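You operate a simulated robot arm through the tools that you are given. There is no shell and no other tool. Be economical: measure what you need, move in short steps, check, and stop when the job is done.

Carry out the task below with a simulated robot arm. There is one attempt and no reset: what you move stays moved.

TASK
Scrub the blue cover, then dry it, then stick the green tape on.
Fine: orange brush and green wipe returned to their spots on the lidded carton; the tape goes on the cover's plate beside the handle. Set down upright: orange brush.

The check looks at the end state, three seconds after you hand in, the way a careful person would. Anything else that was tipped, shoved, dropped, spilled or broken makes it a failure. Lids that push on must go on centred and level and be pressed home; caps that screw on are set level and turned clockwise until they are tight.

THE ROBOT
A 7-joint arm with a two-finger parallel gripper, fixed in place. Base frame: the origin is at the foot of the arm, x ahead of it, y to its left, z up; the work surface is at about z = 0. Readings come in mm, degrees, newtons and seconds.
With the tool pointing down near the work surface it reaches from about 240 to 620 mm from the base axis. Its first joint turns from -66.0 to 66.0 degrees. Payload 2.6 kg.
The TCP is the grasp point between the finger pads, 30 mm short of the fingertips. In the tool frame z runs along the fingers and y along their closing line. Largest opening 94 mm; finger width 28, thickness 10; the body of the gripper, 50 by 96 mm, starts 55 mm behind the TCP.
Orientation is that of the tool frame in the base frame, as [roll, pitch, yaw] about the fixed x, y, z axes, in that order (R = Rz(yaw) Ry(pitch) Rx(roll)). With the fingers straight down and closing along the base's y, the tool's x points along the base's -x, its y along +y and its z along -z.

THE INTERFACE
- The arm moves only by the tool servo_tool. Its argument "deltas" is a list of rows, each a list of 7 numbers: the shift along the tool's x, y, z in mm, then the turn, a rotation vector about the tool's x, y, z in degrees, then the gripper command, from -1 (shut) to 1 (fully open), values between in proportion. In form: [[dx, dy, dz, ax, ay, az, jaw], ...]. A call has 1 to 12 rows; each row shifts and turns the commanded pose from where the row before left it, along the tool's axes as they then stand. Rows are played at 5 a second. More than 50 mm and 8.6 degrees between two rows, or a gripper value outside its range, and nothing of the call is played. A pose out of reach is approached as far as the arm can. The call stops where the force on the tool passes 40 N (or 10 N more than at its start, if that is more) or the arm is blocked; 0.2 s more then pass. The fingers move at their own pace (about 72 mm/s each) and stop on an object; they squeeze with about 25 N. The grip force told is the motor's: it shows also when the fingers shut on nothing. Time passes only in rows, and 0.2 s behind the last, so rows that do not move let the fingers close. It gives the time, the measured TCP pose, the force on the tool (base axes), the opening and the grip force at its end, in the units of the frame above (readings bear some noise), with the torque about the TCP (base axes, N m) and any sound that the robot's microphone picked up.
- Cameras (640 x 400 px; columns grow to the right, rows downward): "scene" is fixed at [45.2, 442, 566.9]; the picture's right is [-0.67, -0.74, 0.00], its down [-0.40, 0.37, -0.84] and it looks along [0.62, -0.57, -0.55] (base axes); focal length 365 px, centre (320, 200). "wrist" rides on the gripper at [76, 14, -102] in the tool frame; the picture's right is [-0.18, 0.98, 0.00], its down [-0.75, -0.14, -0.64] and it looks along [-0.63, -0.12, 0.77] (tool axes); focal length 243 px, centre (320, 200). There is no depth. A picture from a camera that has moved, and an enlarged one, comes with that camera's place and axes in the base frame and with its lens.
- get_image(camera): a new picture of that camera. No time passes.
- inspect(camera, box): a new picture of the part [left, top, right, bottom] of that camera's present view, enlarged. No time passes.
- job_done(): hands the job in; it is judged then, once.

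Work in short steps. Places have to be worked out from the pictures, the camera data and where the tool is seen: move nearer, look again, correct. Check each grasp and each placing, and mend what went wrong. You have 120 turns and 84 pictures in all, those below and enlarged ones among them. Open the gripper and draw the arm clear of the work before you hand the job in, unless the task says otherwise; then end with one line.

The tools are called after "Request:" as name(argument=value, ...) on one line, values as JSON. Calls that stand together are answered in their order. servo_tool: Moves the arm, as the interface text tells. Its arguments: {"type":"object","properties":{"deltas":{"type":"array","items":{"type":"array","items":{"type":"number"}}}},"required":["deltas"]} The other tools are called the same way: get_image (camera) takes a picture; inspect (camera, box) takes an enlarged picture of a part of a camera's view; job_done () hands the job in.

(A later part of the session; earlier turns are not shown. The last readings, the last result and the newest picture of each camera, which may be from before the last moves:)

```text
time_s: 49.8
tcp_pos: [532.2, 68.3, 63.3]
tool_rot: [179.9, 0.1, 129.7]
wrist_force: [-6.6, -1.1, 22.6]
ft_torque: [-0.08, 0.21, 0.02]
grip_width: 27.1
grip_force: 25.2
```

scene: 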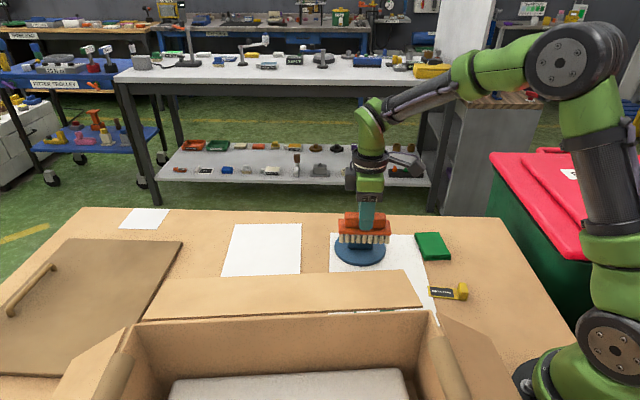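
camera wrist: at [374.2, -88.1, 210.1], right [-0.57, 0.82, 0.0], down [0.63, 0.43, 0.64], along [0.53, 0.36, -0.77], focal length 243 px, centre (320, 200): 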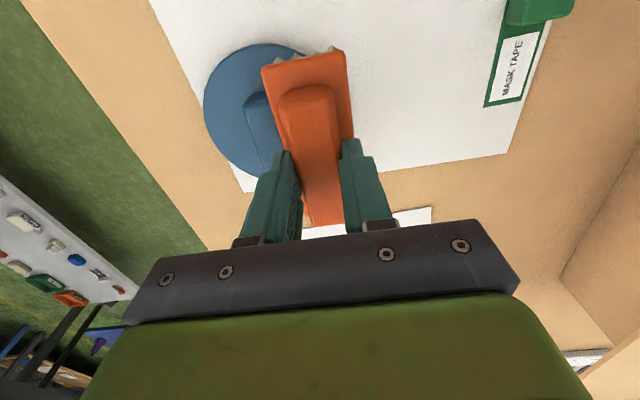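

Contact is firm, so the brush stands flat. I ease off, open and rise.

Request:
servo_tool(deltas=[[0, 0, -1, 0, 0, 0, -1], [0, 0, 0, 0, 0, 0, -0.2], [0, 0, 0, 0, 0, 0, 0.3], [0, 0, 0, 0, 0, 0, 0.6], [0, 0, 0, 0, 0, 0, 1], [0, 0, -25, 0, 0, 0, 1], [0, 0, -40, 0, 0, 0, 1], [0, 0, -40, 0, 0, 0, 1], [0, 0, 0, 0, 0, 0, 1]])

Request:
inspect(camera="scene", box=[260, 210, 400, 290])

Request:
get_image(camera="wrist")

```text
time_s: 51.8
tcp_pos: [535.3, 68.6, 167.1]
tool_rot: [179.9, 0.0, 129.6]
wrist_force: [-1.1, 0.6, 0.4]
ft_torque: [0.01, -0.05, 0.03]
grip_width: 94.1
grip_force: 0.0
```

```text
4.57 times, centred on (330, 250) of scene
camera zoom: at [45.2, 442.0, 566.9], right [-0.67, -0.74, 0.0], down [-0.4, 0.37, -0.84], along [0.62, -0.57, -0.55], focal length 1669 px, centre (274, -29)
```

zoom: 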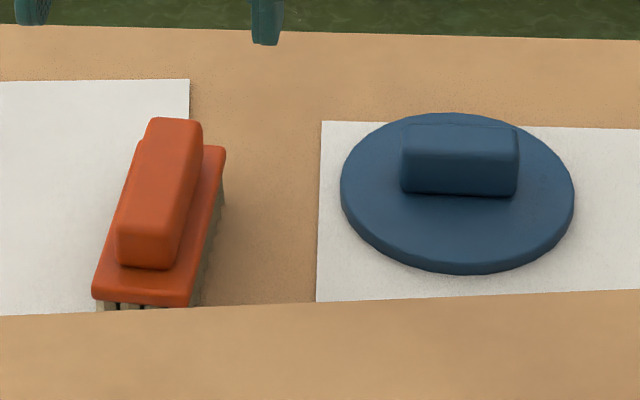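

```text
48 pictures are left
camera wrist: at [497.1, 135.9, 268.6], right [0.87, 0.48, 0.0], down [0.37, -0.67, 0.64], along [0.31, -0.56, -0.77], focal length 243 px, centre (320, 200)
```

wrist: 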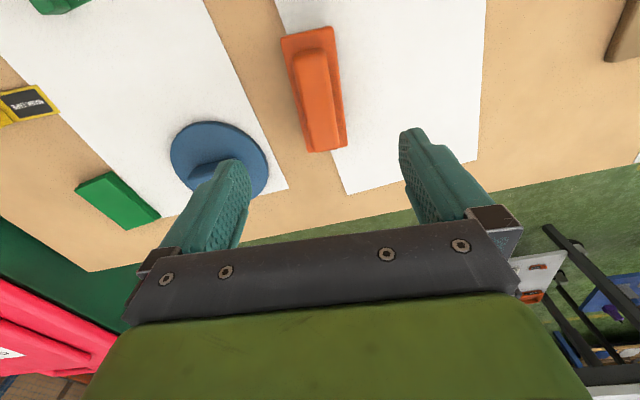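

The brush stands at home and the cover has not moved. Next is the wipe, which I judge to be centred near (355, -199), about 58 × 85 mm, with its long axis at -39°. I move above it.

Request:
servo_tool(deltas=[[0, 0, 0, 0, 0, -5.7, 1], [0, 0, 0, 0, 0, -5.7, 1], [-4.3, -45.5, 0, 0, 0, 0, 1], [-4.3, -45.5, 0, 0, 0, 0, 1], [-4.3, -45.5, 0, 0, 0, 0, 1], [-4.3, -45.5, 0, 0, 0, 0, 1], [-4.3, -45.5, 0, 0, 0, 0, 1], [-4.3, -45.5, 0, 0, 0, 0, 1], [-4.3, -45.5, 0, 0, 0, 0, 1], [0, 0, 0, 0, 0, 0, 1]])

Request:
get_image(camera="wrist")

```text
time_s: 54.0
tcp_pos: [358.9, -197.3, 167.5]
tool_rot: [179.9, 0.0, 141.0]
wrist_force: [0.1, 0.0, 0.1]
ft_torque: [0.0, 0.0, 0.01]
grip_width: 94.2
grip_force: 0.1
```

```text
47 pictures are left
camera wrist: at [307.2, -138.1, 268.6], right [0.76, 0.65, 0.0], down [0.5, -0.58, 0.64], along [0.42, -0.49, -0.77], focal length 243 px, centre (320, 200)
```

wrist: 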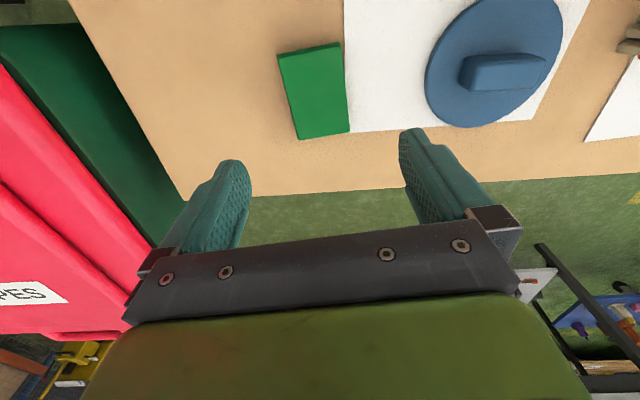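

Request:
inspect(camera="wrist", box=[260, 30, 380, 150])

Request:
inspect(camera="scene", box=[400, 220, 480, 280])

```text
3.33 times, centred on (320, 90) of wrist
camera zoom: at [307.2, -138.1, 268.6], right [0.76, 0.65, 0.0], down [0.5, -0.58, 0.64], along [0.42, -0.49, -0.77], focal length 809 px, centre (320, 567)
```

zoom: 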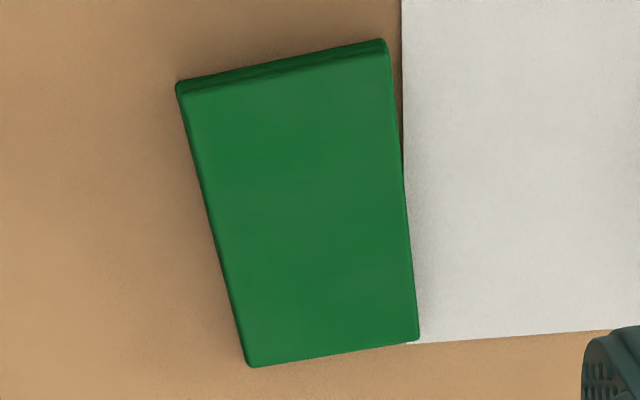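

```text
6.67 times, centred on (440, 250) of scene
camera zoom: at [45.2, 442.0, 566.9], right [-0.67, -0.74, 0.0], down [-0.4, 0.37, -0.84], along [0.62, -0.57, -0.55], focal length 2434 px, centre (-480, -133)
```

zoom: 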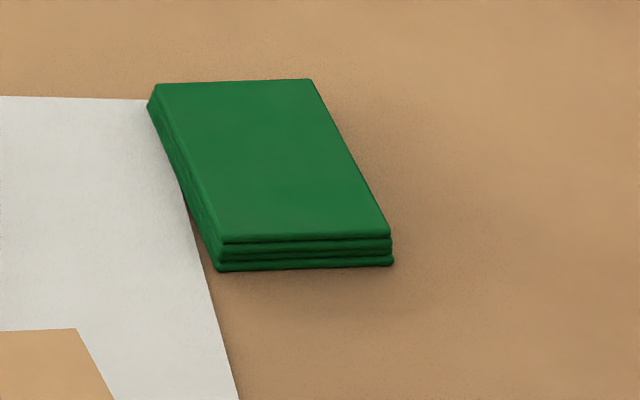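

The wipe is centred at (357, -201), its top at z≈11, and its heading fits the tool's yaw. I centre over it and go down with the tips 4–5 mm above the surface.

Request:
servo_tool(deltas=[[-1, -3.5, 40, 0, 0, 0, 1], [0, 0, 40, 0, 0, 0, 1], [0, 0, 25, 0, 0, 0, 1], [0, 0, 0, 0, 0, 0, 1], [0, 0, 0, 0, 0, 0, 1]])

Request:
get_image(camera="wrist")

```text
time_s: 55.2
tcp_pos: [356.3, -202.8, 63.8]
tool_rot: [180.0, 0.1, 141.0]
wrist_force: [0.0, 0.3, -0.5]
ft_torque: [0.03, -0.02, 0.0]
grip_width: 94.3
grip_force: 0.0
```

```text
44 pictures are left
camera wrist: at [304.4, -143.0, 164.5], right [0.76, 0.65, 0.0], down [0.5, -0.58, 0.64], along [0.42, -0.49, -0.77], focal length 243 px, centre (320, 200)
```

wrist: 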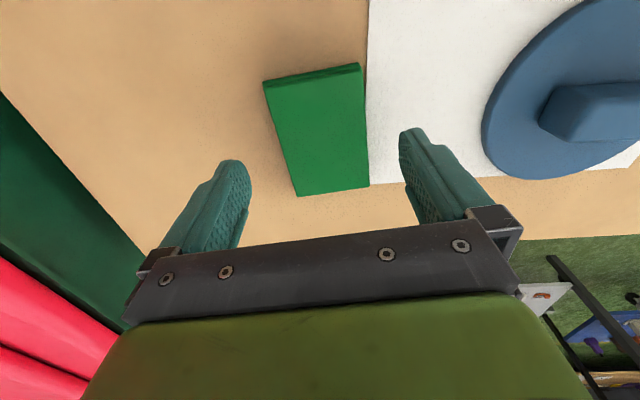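

Aligned. I go down to z≈34 and close gently.

Request:
servo_tool(deltas=[[0, 0, 20, 0, 0, 0, 1], [0, 0, 9.5, 0, 0, 0, 1], [0, 0, 0, 0, 0, 0, 1], [0, 0, 0, 0, 0, 0, 0.5], [0, 0, 0, 0, 0, 0, 0], [0, 0, 0, 0, 0, 0, -1], [0, 0, 0, 0, 0, 0, -1], [0, 0, 0, 0, 0, 0, -1]])

Request:
inspect(camera="scene", box=[390, 180, 490, 280])

```text
time_s: 57.0
tcp_pos: [353.5, -202.7, 35.4]
tool_rot: [-180.0, 0.1, 141.0]
wrist_force: [0.4, 0.1, 0.5]
ft_torque: [0.01, -0.03, 0.01]
grip_width: 61.1
grip_force: 24.7
```

```text
4.00 times, centred on (440, 230) of scene
camera zoom: at [45.2, 442.0, 566.9], right [-0.67, -0.74, 0.0], down [-0.4, 0.37, -0.84], along [0.62, -0.57, -0.55], focal length 1460 px, centre (-160, 80)
```

zoom: 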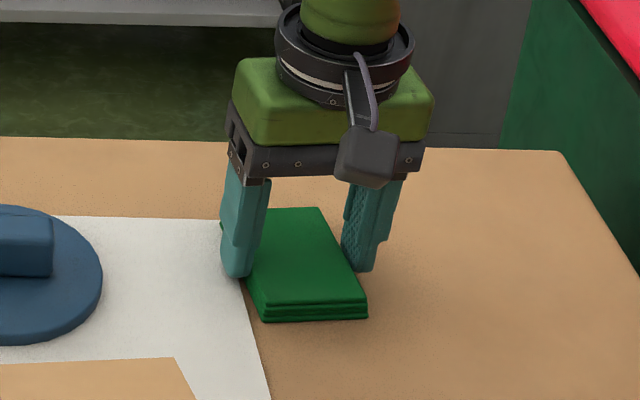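

The wipe is gripped at 61 mm. I lift it and turn so that its long side runs along the cover's handle.

Request:
servo_tool(deltas=[[0, 0, -20, 0, 0, 0, -1], [0, 0, -40, 0, 0, 0, -1], [0, 0, -30, 0, 0, 0, -1], [0, 0, 0, 0, 0, 0, -1]])

Request:
servo_tool(deltas=[[0, 0, 0, 0, 0, -7.64, -1], [0, 0, 0, 0, 0, -7.64, -1], [0, 0, 0, 0, 0, -7.64, -1], [0, 0, 0, 0, 0, -7.64, -1], [0, 0, 0, 0, 0, -7.64, -1], [0, 0, 0, 0, 0, -7.64, -1], [0, 0, 0, 0, 0, -7.64, -1], [0, 0, 0, 0, 0, -7.64, -1], [0, 0, 0, 0, 0, -7.64, -1], [0, 0, 0, 0, 0, -7.64, -1], [0, 0, 0, 0, 0, -7.64, -1], [0, 0, 0, 0, 0, 0, -1]])

Request:
servo_tool(deltas=[[-42.8, -11.2, 0, 0, 0, 0, -1], [-42.8, -11.2, 0, 0, 0, 0, -1], [-42.8, -11.2, 0, 0, 0, 0, -1], [-42.8, -11.2, 0, 0, 0, 0, -1], [0, 0, 0, 0, 0, 0, -1], [0, 0, 0, 0, 0, 0, -1]])

Request:
get_image(camera="wrist")

Request:
inspect(camera="scene", box=[300, 150, 460, 290])

```text
time_s: 58.0
tcp_pos: [353.1, -202.6, 125.6]
tool_rot: [180.0, 0.0, 141.0]
wrist_force: [-0.4, -0.7, 0.3]
ft_torque: [0.02, -0.02, -0.02]
grip_width: 60.7
grip_force: 25.2
```

```text
time_s: 60.6
tcp_pos: [354.6, -202.7, 124.9]
tool_rot: [-179.9, 0.1, -134.9]
wrist_force: [-0.5, 0.0, -0.4]
ft_torque: [0.03, 0.03, -0.01]
grip_width: 60.9
grip_force: 25.4
```

```text
time_s: 62.0
tcp_pos: [505.2, -110.3, 124.4]
tool_rot: [180.0, -0.1, -135.0]
wrist_force: [-1.0, 0.3, -0.8]
ft_torque: [0.0, 0.04, -0.02]
grip_width: 61.0
grip_force: 25.0
```

```text
42 pictures are left
camera wrist: at [440.9, -154.3, 225.0], right [-0.56, 0.83, 0.0], down [0.63, 0.43, 0.64], along [0.53, 0.36, -0.77], focal length 243 px, centre (320, 200)
```

wrist: 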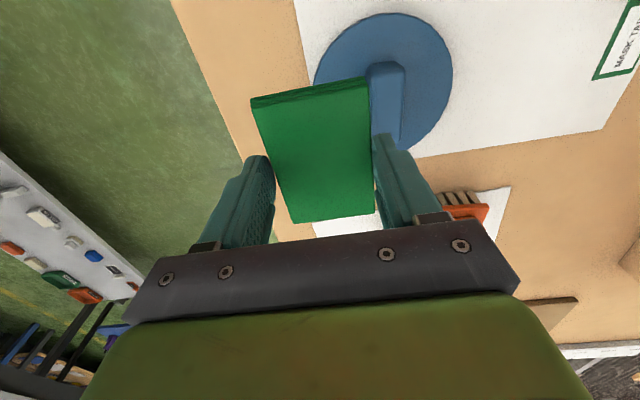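

```text
2.86 times, centred on (380, 220) of scene
camera zoom: at [45.2, 442.0, 566.9], right [-0.67, -0.74, 0.0], down [-0.4, 0.37, -0.84], along [0.62, -0.57, -0.55], focal length 1043 px, centre (149, 143)
```

zoom: 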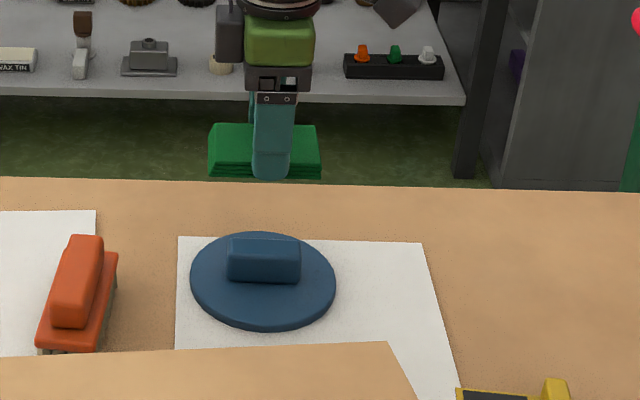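

The wipe is held level. I shift 3 mm outward, go down with the tips just above handle height and check the finger gap.

Request:
servo_tool(deltas=[[0, -3, 25, 0, 0, 0, -1], [0, 0, 22, 0, 0, 0, -1], [0, 0, 0, 0, 0, 0, -1], [0, 0, 0, 0, 0, 0, -1]])

Request:
inspect(camera="wrist", box=[230, 10, 480, 240])

```text
time_s: 63.0
tcp_pos: [506.7, -114.5, 75.9]
tool_rot: [180.0, 0.0, -134.9]
wrist_force: [0.4, -0.1, -0.4]
ft_torque: [0.01, -0.02, -0.01]
grip_width: 60.6
grip_force: 24.5
```

```text
1.74 times, centred on (355, 125) of wrist
camera zoom: at [443.7, -156.9, 177.0], right [-0.56, 0.83, 0.0], down [0.63, 0.43, 0.64], along [0.53, 0.36, -0.77], focal length 422 px, centre (259, 330)
```

zoom: 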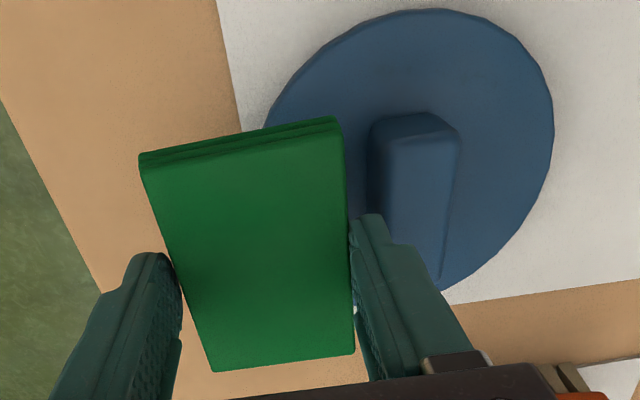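

The finger would pass close to the handle, so I move 3.5 mm further out, go down near the plate and check.

Request:
servo_tool(deltas=[[0, -3.5, 0, 0, 0, 0, -1], [0, 0, 12, 0, 0, 0, -1], [0, 0, 10, 0, 0, 0, -1], [0, 0, 4, 0, 0, 0, -1], [0, 0, 0, 0, 0, 0, -1]])

Request:
inspect(camera="wrist", box=[230, 10, 480, 240])

Request:
inspect(camera="scene", box=[310, 190, 410, 290])

```text
time_s: 64.2
tcp_pos: [510.1, -116.9, 50.1]
tool_rot: [-180.0, 0.0, -134.9]
wrist_force: [0.1, -0.4, -0.6]
ft_torque: [-0.02, -0.03, -0.01]
grip_width: 61.0
grip_force: 25.3
```

```text
1.74 times, centred on (355, 125) of wrist
camera zoom: at [446.3, -160.6, 151.7], right [-0.56, 0.83, 0.0], down [0.63, 0.43, 0.64], along [0.53, 0.36, -0.77], focal length 422 px, centre (259, 330)
```

zoom: 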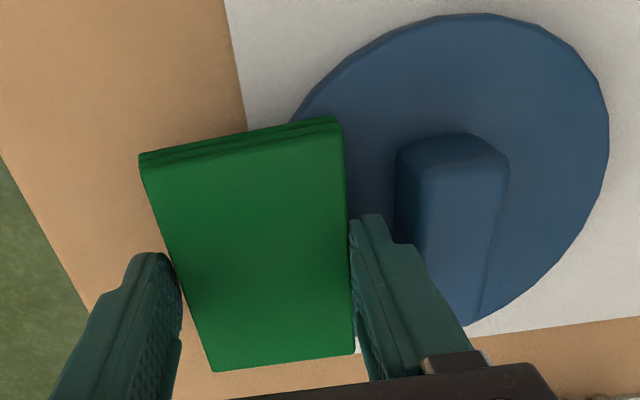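

```text
4.00 times, centred on (360, 240) of scene
camera zoom: at [45.2, 442.0, 566.9], right [-0.67, -0.74, 0.0], down [-0.4, 0.37, -0.84], along [0.62, -0.57, -0.55], focal length 1460 px, centre (160, 40)
```

zoom: 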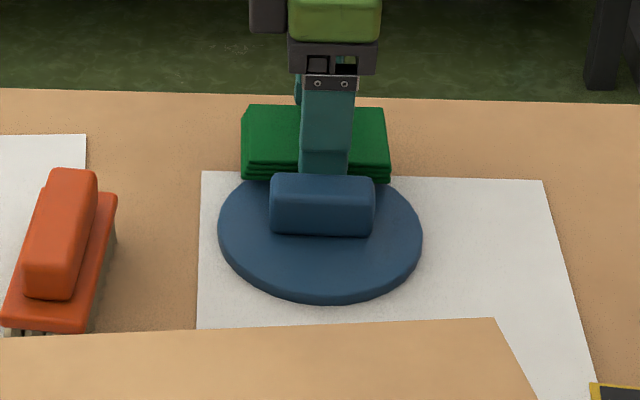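

There is a clear gap. I come down to contact in small steps.

Request:
servo_tool(deltas=[[0, 0, 3.5, 0, 0, 0, -1], [0, 0, 0, 0, 0, 0, -1]])

Request:
servo_tool(deltas=[[0, 0, 1, 0, 0, 0, -1], [0, 0, 0, 0, 0, 0, -1]])

Request:
servo_tool(deltas=[[0, 0, 0.7, 0, 0, 0, -1], [0, 0, 0, 0, 0, 0, -1]])

```text
time_s: 64.8
tcp_pos: [510.4, -117.1, 47.7]
tool_rot: [-180.0, 0.0, -135.0]
wrist_force: [1.0, -0.3, 0.3]
ft_torque: [-0.03, 0.01, 0.03]
grip_width: 60.7
grip_force: 25.1
```

```text
time_s: 65.4
tcp_pos: [511.2, -117.4, 46.7]
tool_rot: [180.0, 0.0, -135.0]
wrist_force: [0.4, -0.2, -1.0]
ft_torque: [0.0, -0.01, 0.02]
grip_width: 60.8
grip_force: 25.0
```

```text
time_s: 66.0
tcp_pos: [509.6, -116.0, 45.5]
tool_rot: [180.0, 0.0, -135.0]
wrist_force: [0.4, -0.2, -0.3]
ft_torque: [-0.04, 0.0, 0.0]
grip_width: 60.8
grip_force: 25.6
```

Request:
servo_tool(deltas=[[0, 0, 0.7, 0, 0, 0, -1], [0, 0, 0, 0, 0, 0, -1]])

Request:
servo_tool(deltas=[[0, 0, 0.6, 0, 0, 0, -1], [0, 0, 0, 0, 0, 0, -1]])

```text
time_s: 66.6
tcp_pos: [509.5, -115.3, 44.5]
tool_rot: [180.0, 0.0, -135.0]
wrist_force: [-1.0, 0.4, 0.4]
ft_torque: [0.0, 0.01, -0.01]
grip_width: 61.0
grip_force: 25.5
```

```text
time_s: 67.2
tcp_pos: [509.7, -116.4, 44.6]
tool_rot: [180.0, 0.0, -135.0]
wrist_force: [-0.6, 0.7, -0.4]
ft_torque: [-0.01, 0.0, 0.03]
grip_width: 60.6
grip_force: 25.0
```

Request:
servo_tool(deltas=[[0, 0, 0.7, 0, 0, 0, -1], [0, 0, 0, 0, 0, 0, -1]])

Request:
servo_tool(deltas=[[0, 0, 0.7, 0, 0, 0, -1], [0, 0, 0, 0, 0, 0, -1]])

```text
time_s: 67.8
tcp_pos: [510.8, -116.2, 45.5]
tool_rot: [-180.0, 0.0, -135.1]
wrist_force: [-3.3, 0.2, 5.2]
ft_torque: [0.09, 0.14, 0.03]
grip_width: 61.0
grip_force: 25.3
```

```text
time_s: 68.4
tcp_pos: [510.2, -116.5, 44.1]
tool_rot: [-180.0, 0.0, -135.0]
wrist_force: [-3.2, -0.8, 13.4]
ft_torque: [0.15, 0.31, 0.02]
grip_width: 60.7
grip_force: 24.6
```

Contact is made. I ease off slightly and wipe along the handle.

Request:
servo_tool(deltas=[[0, 0, -0.3, 0, 0, 0, -1], [6, 0, 0, 0, 0, 0, -1], [6, 0, 0, 0, 0, 0, -1], [-6, 0, 0, 0, 0, 0, -1], [-6, 0, 0, 0, 0, 0, -1], [-6, 0, 0, 0, 0, 0, -1], [-6, 0, 0, 0, 0, 0, -1], [6, 0, 0, 0, 0, 0, -1], [6, 0, 0, 0, 0, 0, -1]])

Request:
inspect(camera="scene", box=[310, 190, 410, 290])

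```text
time_s: 70.4
tcp_pos: [508.8, -117.4, 44.1]
tool_rot: [180.0, 0.0, -135.0]
wrist_force: [-0.3, 0.5, 3.7]
ft_torque: [0.05, -0.01, 0.0]
grip_width: 61.1
grip_force: 25.0
```

```text
4.00 times, centred on (360, 240) of scene
camera zoom: at [45.1, 442.0, 566.9], right [-0.67, -0.74, 0.0], down [-0.4, 0.37, -0.84], along [0.62, -0.57, -0.55], focal length 1460 px, centre (160, 40)
```

zoom: 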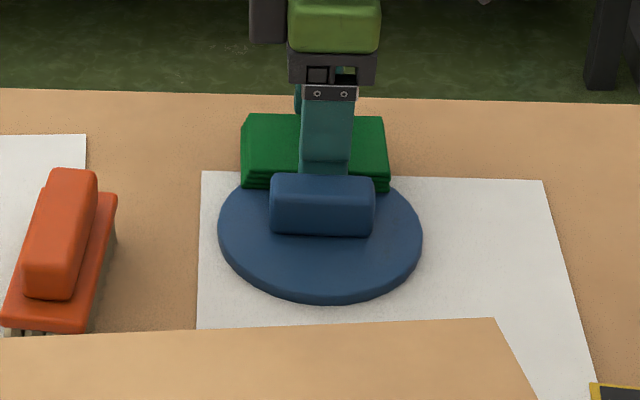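

The cover is unmoved and contact continues. I wipe on, pressing slightly more.

Request:
servo_tool(deltas=[[7, 0, 0.4, 0, 0, 0, -1], [7, 0, 0, 0, 0, 0, -1], [-7, 0, 0, 0, 0, 0, -1], [-7, 0, 0, 0, 0, 0, -1], [-7, 0, 0, 0, 0, 0, -1], [-7, 0, 0, 0, 0, 0, -1], [7, 0, 0, 0, 0, 0, -1], [7, 0, 0, 0, 0, 0, -1]])

Request:
servo_tool(deltas=[[7, 0, 0.3, 0, 0, 0, -1], [7, 0, 0, 0, 0, 0, -1], [-7, 0, 0, 0, 0, 0, -1], [-7, 0, 0, 0, 0, 0, -1], [-7, 0, 0, 0, 0, 0, -1], [-7, 0, 0, 0, 0, 0, -1], [7, 0, 0, 0, 0, 0, -1], [7, 0, 0, 0, 0, 0, -1]])

Request:
servo_tool(deltas=[[0, 0, -20, 0, 0, 0, -1], [0, 0, -30, 0, 0, 0, -1], [0, 0, -30, 0, 0, 0, -1], [0, 0, 0, 0, 0, 0, -1], [0, 0, 0, 0, 0, 0, -1]])

Request:
inspect(camera="scene", box=[300, 150, 460, 290])

```text
time_s: 72.2
tcp_pos: [511.6, -114.5, 43.6]
tool_rot: [-179.9, 0.4, -134.9]
wrist_force: [4.9, 6.1, 13.8]
ft_torque: [0.06, 0.34, -0.15]
grip_width: 60.6
grip_force: 25.2
```

```text
time_s: 74.0
tcp_pos: [511.5, -113.8, 43.3]
tool_rot: [179.9, 0.3, -134.9]
wrist_force: [4.4, 8.5, 19.0]
ft_torque: [0.1, 0.22, -0.09]
grip_width: 61.0
grip_force: 25.3
```

```text
time_s: 75.2
tcp_pos: [510.3, -117.5, 120.9]
tool_rot: [180.0, 0.0, -134.9]
wrist_force: [0.1, 0.5, 0.3]
ft_torque: [0.0, 0.02, 0.0]
grip_width: 61.0
grip_force: 25.2
```

```text
2.86 times, centred on (380, 220) of scene
camera zoom: at [45.2, 442.0, 566.9], right [-0.67, -0.74, 0.0], down [-0.4, 0.37, -0.84], along [0.62, -0.57, -0.55], focal length 1043 px, centre (149, 143)
```

zoom: 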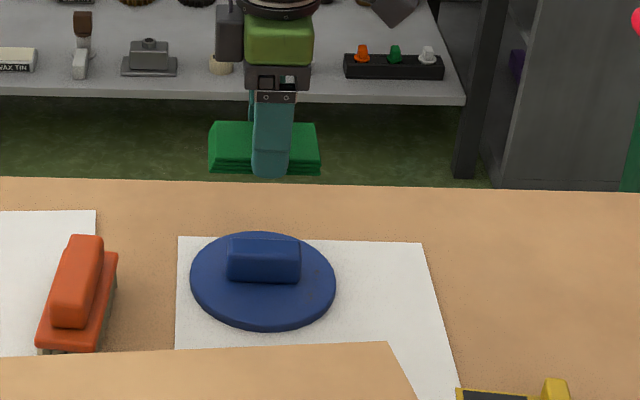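

The cover changed to a clear, bright blue, so it is scrubbed and dried. I return the wipe by reversing my moves exactly.

Request:
servo_tool(deltas=[[42.8, 12.825, 0, 0, 0, 0, -1], [42.8, 12.825, 0, 0, 0, 0, -1], [42.8, 12.825, 0, 0, 0, 0, -1], [42.8, 12.825, 0, 0, 0, 0, -1], [0, 0, 0, 0, 0, 0, -1]])

Request:
servo_tool(deltas=[[0, 0, 0, 0, 0, 7.64, -1], [0, 0, 0, 0, 0, 7.64, -1], [0, 0, 0, 0, 0, 7.64, -1], [0, 0, 0, 0, 0, 7.64, -1], [0, 0, 0, 0, 0, 7.64, -1], [0, 0, 0, 0, 0, 7.64, -1], [0, 0, 0, 0, 0, 7.64, -1], [0, 0, 0, 0, 0, 7.64, -1], [0, 0, 0, 0, 0, 7.64, -1], [0, 0, 0, 0, 0, 7.64, -1], [0, 0, 0, 0, 0, 7.64, -1], [0, 0, 0, 0, 0, 0, -1]])

Request:
servo_tool(deltas=[[0, 0, 40, 0, 0, 0, -1], [0, 0, 30, 0, 0, 0, -1], [0, 0, 14, 0, 0, 0, -1], [0, 0, 0, 0, 0, 0, -1], [0, 0, 0, 0, 0, 0, -1]])

```text
time_s: 76.4
tcp_pos: [352.0, -199.4, 124.1]
tool_rot: [180.0, -0.1, -135.0]
wrist_force: [-0.5, 0.8, 0.2]
ft_torque: [0.01, -0.01, 0.0]
grip_width: 61.0
grip_force: 24.7
```

```text
time_s: 79.0
tcp_pos: [353.6, -200.7, 123.8]
tool_rot: [-180.0, 0.0, 140.8]
wrist_force: [0.5, 0.0, -0.3]
ft_torque: [-0.01, -0.01, 0.01]
grip_width: 60.7
grip_force: 24.7
```

```text
time_s: 80.2
tcp_pos: [353.7, -199.7, 40.5]
tool_rot: [180.0, 0.0, 141.0]
wrist_force: [0.6, 0.0, 0.6]
ft_torque: [-0.04, -0.01, 0.03]
grip_width: 60.7
grip_force: 25.0
```

Request:
servo_tool(deltas=[[0, 0, 3.5, 0, 0, 0, -1], [0, 0, 0, 0, 0, 0, -1]])

Request:
inspect(camera="scene", box=[390, 180, 490, 280])

```text
time_s: 80.8
tcp_pos: [353.2, -200.1, 35.3]
tool_rot: [180.0, 0.1, 141.0]
wrist_force: [-0.3, -0.2, 0.0]
ft_torque: [0.01, -0.01, -0.01]
grip_width: 60.5
grip_force: 25.2
```

```text
4.00 times, centred on (440, 230) of scene
camera zoom: at [45.2, 442.0, 566.9], right [-0.67, -0.74, 0.0], down [-0.4, 0.37, -0.84], along [0.62, -0.57, -0.55], focal length 1460 px, centre (-160, 80)
```

zoom: 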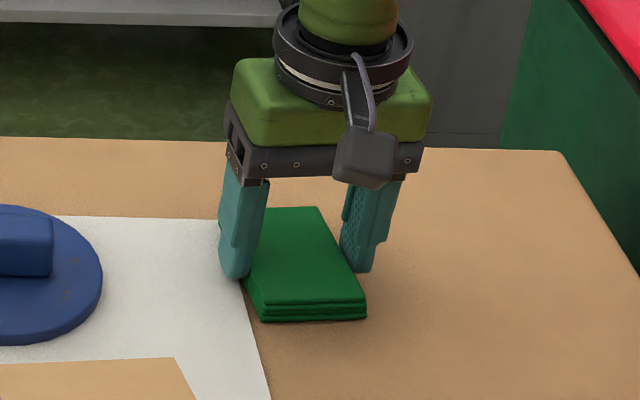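

The wipe is within about 1 mm of its spot. I notice faint specks on the cover, so I inspect it before letting go.

Request:
inspect(camera="scene", box=[320, 215, 400, 275])

Request:
inspect(camera="wrist", box=[440, 0, 640, 200])

```text
6.67 times, centred on (360, 245) of scene
camera zoom: at [45.2, 442.0, 566.9], right [-0.67, -0.74, 0.0], down [-0.4, 0.37, -0.84], along [0.62, -0.57, -0.55], focal length 2434 px, centre (53, -100)
```

zoom: 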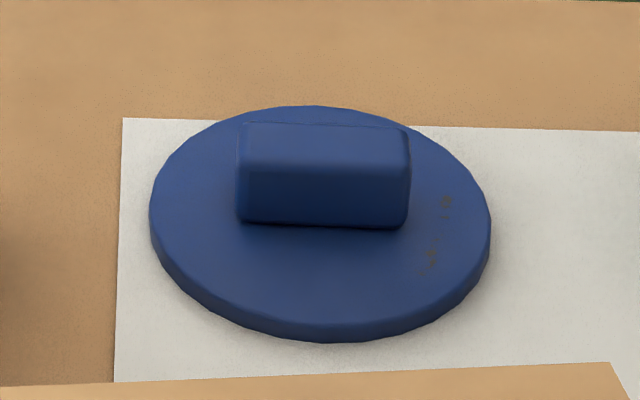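

```text
2.00 times, centred on (540, 100) of wrist
camera zoom: at [302.8, -141.5, 136.0], right [0.76, 0.65, 0.0], down [0.5, -0.58, 0.64], along [0.42, -0.49, -0.77], focal length 485 px, centre (-120, 400)
```

zoom: 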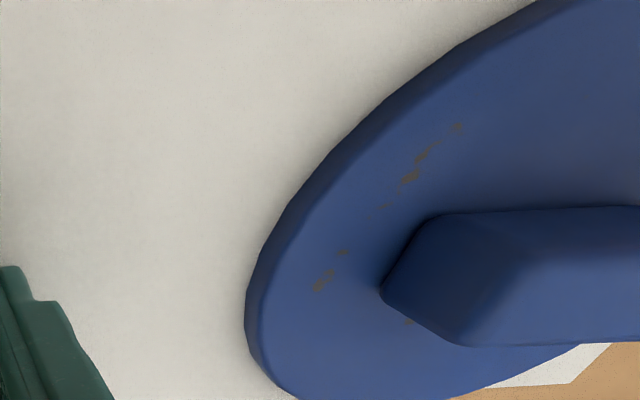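

Some brown specks remain beyond the handle's near end, where neither tool passed. I set the wipe down, then look at them from above; I will scrub and dry that part again.

Request:
servo_tool(deltas=[[0, 0, 0.7, 0, 0, 0, -1], [0, 0, 0, 0, 0, 0, -0.2], [0, 0, 0, 0, 0, 0, 0.6], [0, 0, 0, 0, 0, 0, 1], [0, 0, 0, 0, 0, 0, 1], [0, 0, -40, 0, 0, 0, 1], [0, 0, -40, 0, 0, 0, 1], [0, 0, -40, 0, 0, 0, 1], [0, 0, 0, 0, 0, 0, 1]])

Request:
servo_tool(deltas=[[0, 30, -20, 0, 0, 0, 1], [0, 40, -15, 0, 0, 0, 1], [0, 40, 0, 0, 0, 0, 1], [0, 40, 0, 0, 0, 0, 1], [0, 0, 0, 0, 0, 0, 1], [0, 0, 0, 0, 0, 0, 1]])

Request:
get_image(camera="wrist")

```text
time_s: 82.8
tcp_pos: [353.4, -202.9, 155.6]
tool_rot: [180.0, -0.1, 141.0]
wrist_force: [-0.5, 0.1, 0.9]
ft_torque: [0.01, -0.01, -0.02]
grip_width: 94.0
grip_force: 0.1
```

```text
time_s: 84.2
tcp_pos: [449.5, -84.5, 190.9]
tool_rot: [180.0, 0.0, 141.0]
wrist_force: [0.2, 0.2, -0.2]
ft_torque: [0.02, 0.02, 0.02]
grip_width: 93.9
grip_force: 0.1
```

```text
32 pictures are left
camera wrist: at [398.5, -24.9, 291.5], right [0.76, 0.65, 0.0], down [0.5, -0.58, 0.64], along [0.42, -0.49, -0.77], focal length 243 px, centre (320, 200)
```

wrist: 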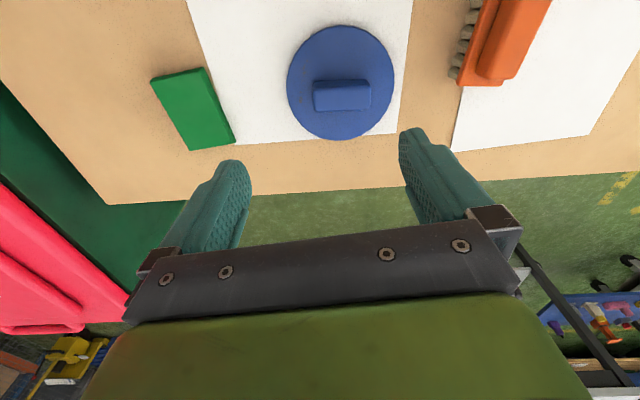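

Request:
inspect(camera="wrist", box=[270, 15, 410, 150])

```text
2.96 times, centred on (340, 82) of wrist
camera zoom: at [398.5, -24.9, 291.5], right [0.76, 0.65, 0.0], down [0.5, -0.58, 0.64], along [0.42, -0.49, -0.77], focal length 719 px, centre (261, 548)
```

zoom: 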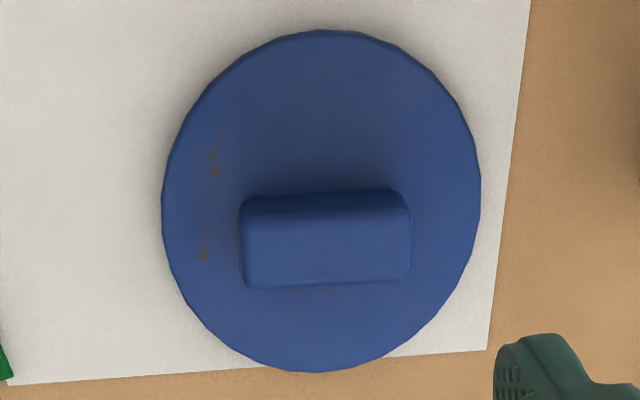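

Specks remain in a strip beyond the handle's near end, about 35–45 mm from the centre. I fetch the brush again, to scrub there with its length across the handle's axis.

Request:
servo_tool(deltas=[[0, 0, 0, 0, 0, 5.7, 1], [0, 0, 0, 0, 0, 5.7, 1], [16.1, 40.2, 0, 0, 0, 0, 1], [16.1, 40.2, 0, 0, 0, 0, 1], [16.1, 40.2, 0, 0, 0, 0, 1], [16.1, 40.2, 0, 0, 0, 0, 1], [0, 0, 40, 0, 0, 0, 1], [0, 0, 30, 0, 0, 0, 1], [0, 0, 0, 0, 0, 0, 1], [0, 0, 0, 0, 0, 0, 1]])

Request:
get_image(camera="wrist")

```text
time_s: 86.4
tcp_pos: [528.2, 71.1, 120.9]
tool_rot: [180.0, -0.1, 129.6]
wrist_force: [-0.5, -1.0, 0.9]
ft_torque: [0.01, 0.01, 0.02]
grip_width: 93.9
grip_force: 0.0
```

```text
30 pictures are left
camera wrist: at [490.9, 137.9, 220.4], right [0.87, 0.48, 0.0], down [0.37, -0.67, 0.64], along [0.31, -0.56, -0.77], focal length 243 px, centre (320, 200)
```

wrist: 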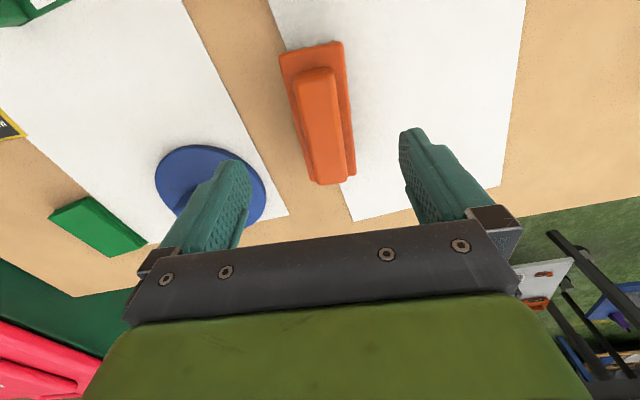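

I correct by about 4.5 mm along the brush and go down to grasp.

Request:
servo_tool(deltas=[[-4.5, 1, 20, 0, 0, 0, 1], [0, 0, 20, 0, 0, 0, 1], [0, 0, 14, 0, 0, 0, 1], [0, 0, 0, 0, 0, 0, 1], [0, 0, 0, 0, 0, 0, 1]])

Request:
servo_tool(deltas=[[0, 0, 0, 0, 0, 0, 0.3], [0, 0, 0, 0, 0, 0, -0.2], [0, 0, 0, 0, 0, 0, -1], [0, 0, 0, 0, 0, 0, -1], [0, 0, 0, 0, 0, 0, -1]])

```text
time_s: 87.6
tcp_pos: [533.8, 63.9, 66.1]
tool_rot: [180.0, -0.1, 129.5]
wrist_force: [-0.6, -0.4, -0.4]
ft_torque: [-0.01, 0.01, 0.0]
grip_width: 94.1
grip_force: 0.1
```

```text
time_s: 88.8
tcp_pos: [534.5, 64.6, 67.3]
tool_rot: [179.9, 0.0, 129.5]
wrist_force: [0.3, 0.1, 1.6]
ft_torque: [0.0, 0.01, -0.02]
grip_width: 27.2
grip_force: 25.2
```

The brush is gripped at 27 mm. I lift it, turn 5.4° and carry it to beyond the handle's end.

Request:
servo_tool(deltas=[[0, 0, -35, 0, 0, 0, -1], [0, 0, -40, 0, 0, 0, -1], [0, 0, 0, 0, 0, -5.4, -1], [-10, -39.8, 0, 0, 0, 0, -1], [-10, -39.8, 0, 0, 0, 0, -1], [-10, -39.8, 0, 0, 0, 0, -1], [-10, -39.8, 0, 0, 0, 0, -1], [-10, -39.8, 0, 0, 0, 0, -1], [0, 0, 0, 0, 0, 0, -1], [0, 0, 20, 0, 0, 0, -1], [0, 0, 0, 0, 0, 0, -1]])

Request:
get_image(camera="wrist")

Request:
inspect(camera="scene", box=[310, 180, 420, 290])

```text
time_s: 91.2
tcp_pos: [430.5, -113.5, 120.7]
tool_rot: [-179.9, 0.0, 135.1]
wrist_force: [0.2, 0.3, -0.9]
ft_torque: [0.01, 0.0, 0.03]
grip_width: 27.2
grip_force: 24.8
```

```text
29 pictures are left
camera wrist: at [386.2, -49.4, 221.5], right [0.83, 0.56, 0.0], down [0.43, -0.63, 0.64], along [0.36, -0.53, -0.77], focal length 243 px, centre (320, 200)
```

wrist: 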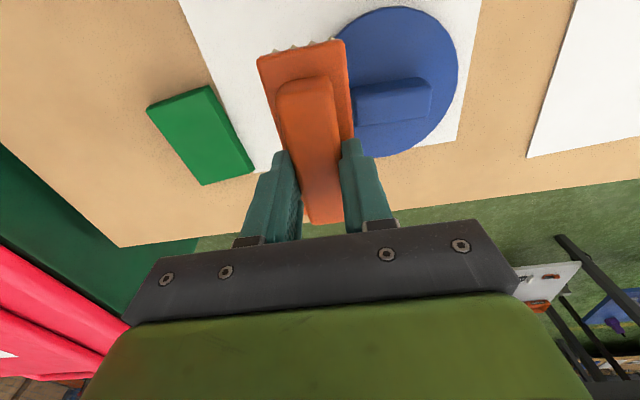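

```text
3.64 times, centred on (365, 235) of scene
camera zoom: at [45.2, 442.0, 566.9], right [-0.67, -0.74, 0.0], down [-0.4, 0.37, -0.84], along [0.62, -0.57, -0.55], focal length 1328 px, centre (156, 73)
```

zoom: 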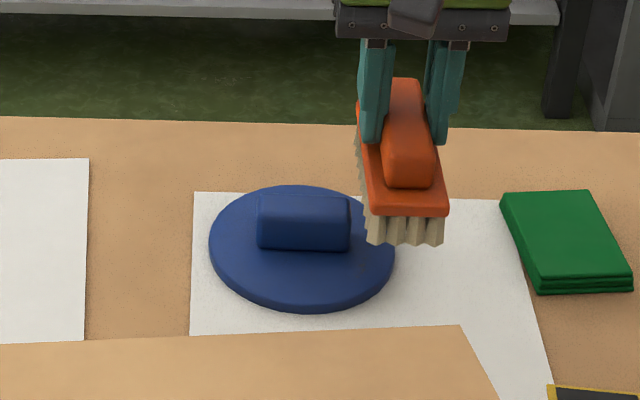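

The brush is about 4 mm short of the handle's end. I go down close to the plate and look.

Request:
servo_tool(deltas=[[0, 0, 20, 0, 0, 0, -1], [0, 0, 18, 0, 0, 0, -1], [0, 1.5, 3, 0, 0, 0, -1], [0, 0, 0, 0, 0, 0, -1], [0, 0, 0, 0, 0, 0, -1]])

Request:
inspect(camera="scene", box=[310, 180, 420, 290])

```text
time_s: 92.4
tcp_pos: [430.7, -110.6, 79.7]
tool_rot: [-179.9, 0.1, 135.0]
wrist_force: [-0.5, -1.9, -1.7]
ft_torque: [-0.05, 0.01, -0.01]
grip_width: 27.2
grip_force: 25.1
```

```text
3.64 times, centred on (365, 235) of scene
camera zoom: at [45.2, 442.0, 566.9], right [-0.67, -0.74, 0.0], down [-0.4, 0.37, -0.84], along [0.62, -0.57, -0.55], focal length 1328 px, centre (156, 73)
```

zoom: 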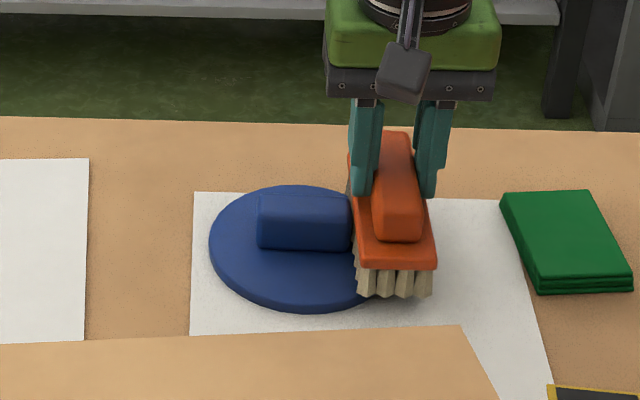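

The brush stands right beside the handle's end. I come down to contact.

Request:
servo_tool(deltas=[[0, 0, 2.5, 0, 0, 0, -1], [0, 0, 0, 0, 0, 0, -1]])

Request:
servo_tool(deltas=[[0, 0, 1, 0, 0, 0, -1], [0, 0, 0, 0, 0, 0, -1]])

Request:
servo_tool(deltas=[[0, 0, 0.7, 0, 0, 0, -1], [0, 0, 0, 0, 0, 0, -1]])

```text
time_s: 93.0
tcp_pos: [432.5, -111.5, 78.2]
tool_rot: [180.0, 0.0, 135.0]
wrist_force: [0.3, -0.3, -0.7]
ft_torque: [-0.01, -0.01, 0.0]
grip_width: 27.6
grip_force: 25.0
```

```text
time_s: 93.6
tcp_pos: [429.2, -110.8, 77.0]
tool_rot: [180.0, 0.0, 135.0]
wrist_force: [0.3, 1.0, -1.4]
ft_torque: [0.03, 0.02, 0.01]
grip_width: 27.3
grip_force: 24.5
```

```text
time_s: 94.2
tcp_pos: [430.6, -109.8, 76.2]
tool_rot: [-180.0, 0.1, 135.0]
wrist_force: [-0.2, -0.8, 0.3]
ft_torque: [0.0, 0.0, -0.03]
grip_width: 27.4
grip_force: 24.6
```

Request:
servo_tool(deltas=[[0, 0, 0.8, 0, 0, 0, -1], [0, 0, 0, 0, 0, 0, -1]])

Request:
servo_tool(deltas=[[0, 0, 0.6, 0, 0, 0, -1], [0, 0, 0, 0, 0, 0, -1]])

```text
time_s: 94.8
tcp_pos: [430.3, -112.5, 77.2]
tool_rot: [-179.9, 0.1, 134.9]
wrist_force: [-7.7, 0.6, 15.3]
ft_torque: [0.25, 0.46, 0.07]
grip_width: 27.2
grip_force: 25.3
```

```text
time_s: 95.4
tcp_pos: [432.4, -110.7, 76.6]
tool_rot: [179.9, 0.1, 135.0]
wrist_force: [-9.0, -0.6, 22.0]
ft_torque: [-0.04, 0.23, 0.02]
grip_width: 27.3
grip_force: 25.3
```

I ease off and scrub across the plate's end.

Request:
servo_tool(deltas=[[0, 0, -0.7, 0, 0, 0, -1], [6, 0, 0, 0, 0, 0, -1], [6, 0, 0, 0, 0, 0, -1], [-6, 0, 0, 0, 0, 0, -1], [-6, 0, 0, 0, 0, 0, -1], [-6, 0, 0, 0, 0, 0, -1], [-6, 0, 0, 0, 0, 0, -1], [6, 0, 0, 0, 0, 0, -1], [6, 0, 0, 0, 0, 0, -1]])

Request:
servo_tool(deltas=[[0, 1.5, 0.4, 0, 0, 0, -1], [7, 0, 0, 0, 0, 0, -1], [7, 0, 0, 0, 0, 0, -1], [-7, 0, 0, 0, 0, 0, -1], [-7, 0, 0, 0, 0, 0, -1], [-7, 0, 0, 0, 0, 0, -1], [-7, 0, 0, 0, 0, 0, -1], [7, 0, 0, 0, 0, 0, -1], [7, 0, 0, 0, 0, 0, -1]])

Request:
inspect(camera="scene", box=[310, 180, 420, 290])

```text
time_s: 97.4
tcp_pos: [430.2, -111.5, 76.2]
tool_rot: [-180.0, 0.3, 135.0]
wrist_force: [4.1, -6.4, 15.5]
ft_torque: [0.23, 0.11, -0.02]
grip_width: 27.3
grip_force: 25.0
```

```text
time_s: 99.4
tcp_pos: [432.0, -108.4, 73.3]
tool_rot: [179.9, 0.0, 135.0]
wrist_force: [0.5, -0.3, -2.0]
ft_torque: [-0.01, 0.0, 0.01]
grip_width: 27.3
grip_force: 25.0
```

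```text
3.64 times, centred on (365, 235) of scene
camera zoom: at [45.2, 442.0, 566.9], right [-0.67, -0.74, 0.0], down [-0.4, 0.37, -0.84], along [0.62, -0.57, -0.55], focal length 1328 px, centre (156, 73)
```

zoom: 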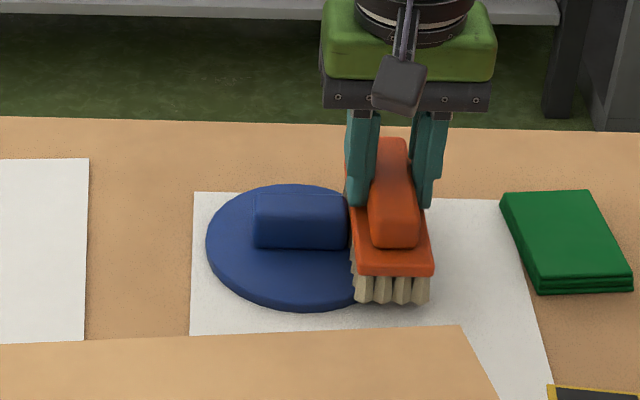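

The brush nudged the cover by about 2 mm, so I stop there. I lift and look at the plate.

Request:
servo_tool(deltas=[[0, -2, -5, 0, 0, 0, -1], [0, 0, -30, 0, 0, 0, -1], [0, 0, -30, 0, 0, 0, -1], [0, -35, 0, 0, 0, 0, -1], [0, 0, 0, 0, 0, 0, -1]])

Request:
inspect(camera="scene", box=[320, 215, 400, 275])

Request:
get_image(camera="wrist")

```text
time_s: 100.6
tcp_pos: [404.3, -135.6, 141.4]
tool_rot: [179.9, 0.0, 135.0]
wrist_force: [0.1, 1.1, -1.4]
ft_torque: [0.05, -0.01, 0.01]
grip_width: 27.2
grip_force: 25.0
```

```text
6.67 times, centred on (360, 245) of scene
camera zoom: at [45.2, 442.0, 566.9], right [-0.67, -0.74, 0.0], down [-0.4, 0.37, -0.84], along [0.62, -0.57, -0.55], focal length 2434 px, centre (53, -100)
```

zoom: 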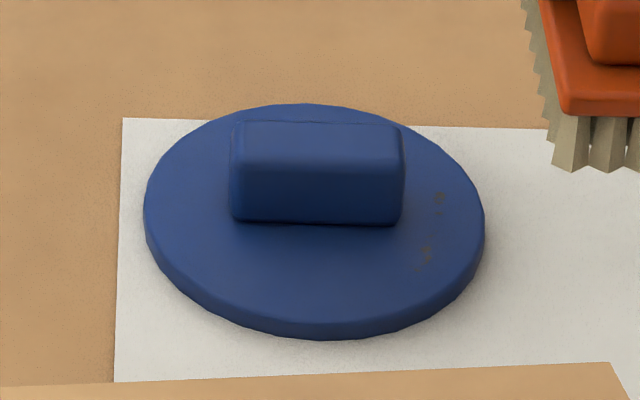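

```text
24 pictures are left
camera wrist: at [360.9, -70.9, 240.5], right [0.83, 0.56, 0.0], down [0.43, -0.63, 0.64], along [0.36, -0.53, -0.77], focal length 243 px, centre (320, 200)
```

wrist: 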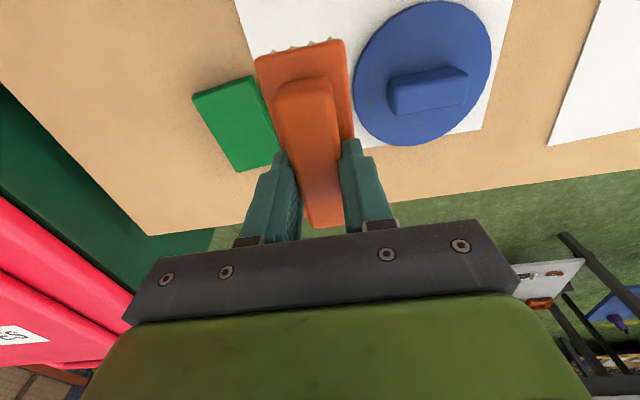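

The specks have faded but are not gone, and most of that pass lost contact. I go back for a longer scrub there, keeping the pressure up and staying clear of the handle.

Request:
servo_tool(deltas=[[0, 35.5, 0, 0, 0, 0, -1], [0, 0, 30, 0, 0, 0, -1], [0, 0, 30, 0, 0, 0, -1], [0, 0, 5, 0, 0, 0, -1], [0, 0, 0, 0, 0, 0, -1]])

Request:
servo_tool(deltas=[[0, 0, 1, 0, 0, 0, -1], [0, 0, 0, 0, 0, 0, -1]])

Request:
servo_tool(deltas=[[0, 0, 0.7, 0, 0, 0, -1], [0, 0, 0, 0, 0, 0, -1]])

```text
time_s: 101.8
tcp_pos: [430.3, -112.9, 72.8]
tool_rot: [-180.0, 0.1, 135.0]
wrist_force: [-0.5, 0.1, 1.6]
ft_torque: [0.11, 0.04, 0.01]
grip_width: 26.9
grip_force: 24.7
```

```text
time_s: 102.4
tcp_pos: [430.3, -110.7, 73.4]
tool_rot: [-180.0, 0.1, 135.0]
wrist_force: [-1.1, -3.2, 7.2]
ft_torque: [0.14, 0.19, 0.11]
grip_width: 27.2
grip_force: 24.8
```

```text
time_s: 103.0
tcp_pos: [431.3, -111.6, 73.1]
tool_rot: [179.9, 0.3, 134.9]
wrist_force: [-1.4, -6.1, 17.0]
ft_torque: [0.37, 0.43, 0.15]
grip_width: 27.1
grip_force: 24.8
```

Request:
servo_tool(deltas=[[6, 0, 0, 0, 0, 0, -1], [6, 0, 0, 0, 0, 0, -1], [-6, 0, 0, 0, 0, 0, -1], [-6, 0, 0, 0, 0, 0, -1], [-6, 0, 0, 0, 0, 0, -1], [-6, 0, 0, 0, 0, 0, -1], [6, 0, 0, 0, 0, 0, -1], [6, 0, 0, 0, 0, 0, -1]])

Request:
servo_tool(deltas=[[6, 0, 0.4, 0, 0, 0, -1], [6, 0, 0, 0, 0, 0, -1], [-6, 0, 0, 0, 0, 0, -1], [-6, 0, 0, 0, 0, 0, -1], [-6, 0, 0, 0, 0, 0, -1], [-6, 0, 0, 0, 0, 0, -1], [6, 0, 0, 0, 0, 0, -1], [6, 0, 0, 0, 0, 0, -1]])

Request:
inspect(camera="scene", box=[320, 215, 400, 275])

```text
time_s: 104.8
tcp_pos: [428.9, -113.5, 72.5]
tool_rot: [180.0, 0.3, 135.0]
wrist_force: [2.9, -6.2, 14.7]
ft_torque: [-0.1, -0.04, -0.03]
grip_width: 27.3
grip_force: 25.2
```

```text
time_s: 106.6
tcp_pos: [430.3, -111.8, 72.8]
tool_rot: [-179.9, 0.2, 135.0]
wrist_force: [3.1, -6.5, 16.7]
ft_torque: [0.1, 0.04, -0.01]
grip_width: 27.6
grip_force: 25.1
```

```text
6.67 times, centred on (360, 245) of scene
camera zoom: at [45.1, 442.0, 566.9], right [-0.67, -0.74, 0.0], down [-0.4, 0.37, -0.84], along [0.62, -0.57, -0.55], focal length 2434 px, centre (53, -100)
```

zoom: 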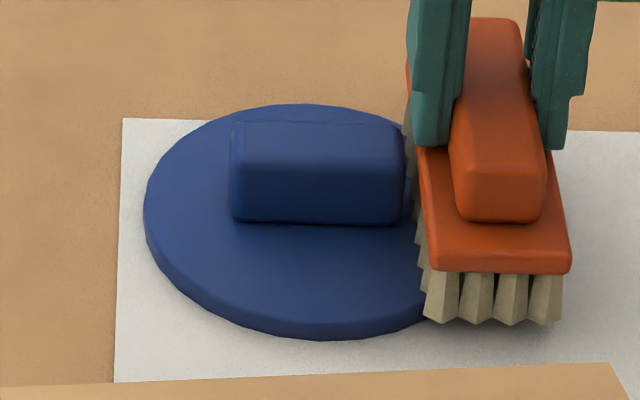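

Contact was steady and the cover stayed. I do one more pass, then lift and check.

Request:
servo_tool(deltas=[[7, 0, 0.2, 0, 0, 0, -1], [7, 0, 0, 0, 0, 0, -1], [-7, 0, 0, 0, 0, 0, -1], [-7, 0, 0, 0, 0, 0, -1], [-7, 0, 0, 0, 0, 0, -1], [-7, 0, 0, 0, 0, 0, -1], [7, 0, 0, 0, 0, 0, -1], [7, 0, 0, 0, 0, 0, -1]])

Request:
servo_tool(deltas=[[0, -1, -5, 0, 0, 0, -1], [0, 0, -30, 0, 0, 0, -1], [0, 0, -31, 0, 0, 0, -1], [0, -35, 0, 0, 0, 0, -1], [0, 0, 0, 0, 0, 0, -1]])

Request:
inspect(camera="scene", box=[320, 215, 400, 275])

```text
time_s: 108.4
tcp_pos: [428.0, -112.0, 72.5]
tool_rot: [-179.9, 0.3, 135.0]
wrist_force: [5.1, -7.4, 17.6]
ft_torque: [0.2, 0.01, -0.04]
grip_width: 27.1
grip_force: 25.4
```

```text
time_s: 109.6
tcp_pos: [403.9, -135.1, 139.2]
tool_rot: [180.0, 0.0, 135.1]
wrist_force: [-0.3, -0.1, -0.7]
ft_torque: [0.02, 0.01, -0.01]
grip_width: 27.5
grip_force: 25.4
```

```text
6.67 times, centred on (360, 245) of scene
camera zoom: at [45.2, 442.0, 566.9], right [-0.67, -0.74, 0.0], down [-0.4, 0.37, -0.84], along [0.62, -0.57, -0.55], focal length 2434 px, centre (53, -100)
```

zoom: 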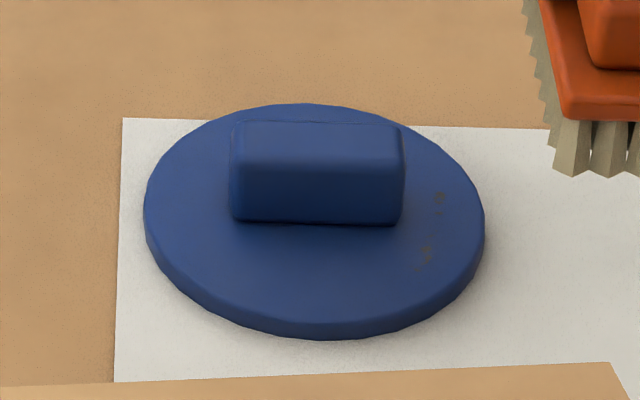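

The specks are unchanged by further brushing; they look like wear marks or something only the wipe takes off. I return the brush by reversing my moves, then wipe that end once more.

Request:
servo_tool(deltas=[[8.333, 38.917, 0, 0, 0, 0, -1], [8.333, 38.917, 0, 0, 0, 0, -1], [8.333, 38.917, 0, 0, 0, 0, -1], [8.333, 38.917, 0, 0, 0, 0, -1], [8.333, 38.917, 0, 0, 0, 0, -1], [8.333, 38.917, 0, 0, 0, 0, -1], [0, 0, 0, 0, 0, 5.4, -1], [0, 0, 0, 0, 0, 0, -1], [0, 0, 40, 0, 0, 0, -1], [0, 0, 30, 0, 0, 0, -1], [0, 0, 0, 0, 0, 0, -1], [0, 0, 0, 0, 0, 0, -1]])

Request:
servo_tool(deltas=[[0, 0, 3, 0, 0, 0, -1], [0, 0, 0, 0, 0, 0, -1]])

Request:
servo_tool(deltas=[[0, 0, 1.5, 0, 0, 0, -1], [0, 0, 0, 0, 0, 0, -1]])

Request:
inspect(camera="scene", box=[260, 210, 400, 290])

```text
time_s: 112.2
tcp_pos: [534.5, 65.7, 64.8]
tool_rot: [179.9, 0.0, 129.5]
wrist_force: [-0.1, -0.6, 0.1]
ft_torque: [-0.01, -0.03, 0.01]
grip_width: 27.5
grip_force: 24.9
```

```text
time_s: 112.8
tcp_pos: [534.8, 66.2, 63.1]
tool_rot: [-180.0, 0.0, 129.6]
wrist_force: [-0.8, -0.6, -0.5]
ft_torque: [0.01, 0.0, -0.02]
grip_width: 27.3
grip_force: 25.4
```

```text
time_s: 113.4
tcp_pos: [535.6, 67.0, 63.9]
tool_rot: [179.9, 0.0, 129.6]
wrist_force: [-4.2, 1.5, 7.1]
ft_torque: [-0.23, 0.04, -0.09]
grip_width: 27.4
grip_force: 25.4
```

```text
4.57 times, centred on (330, 250) of scene
camera zoom: at [45.1, 442.0, 566.9], right [-0.67, -0.74, 0.0], down [-0.4, 0.37, -0.84], along [0.62, -0.57, -0.55], focal length 1669 px, centre (274, -29)
```

zoom: 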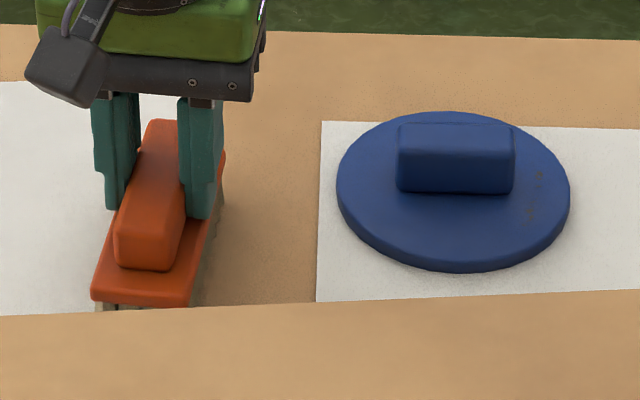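

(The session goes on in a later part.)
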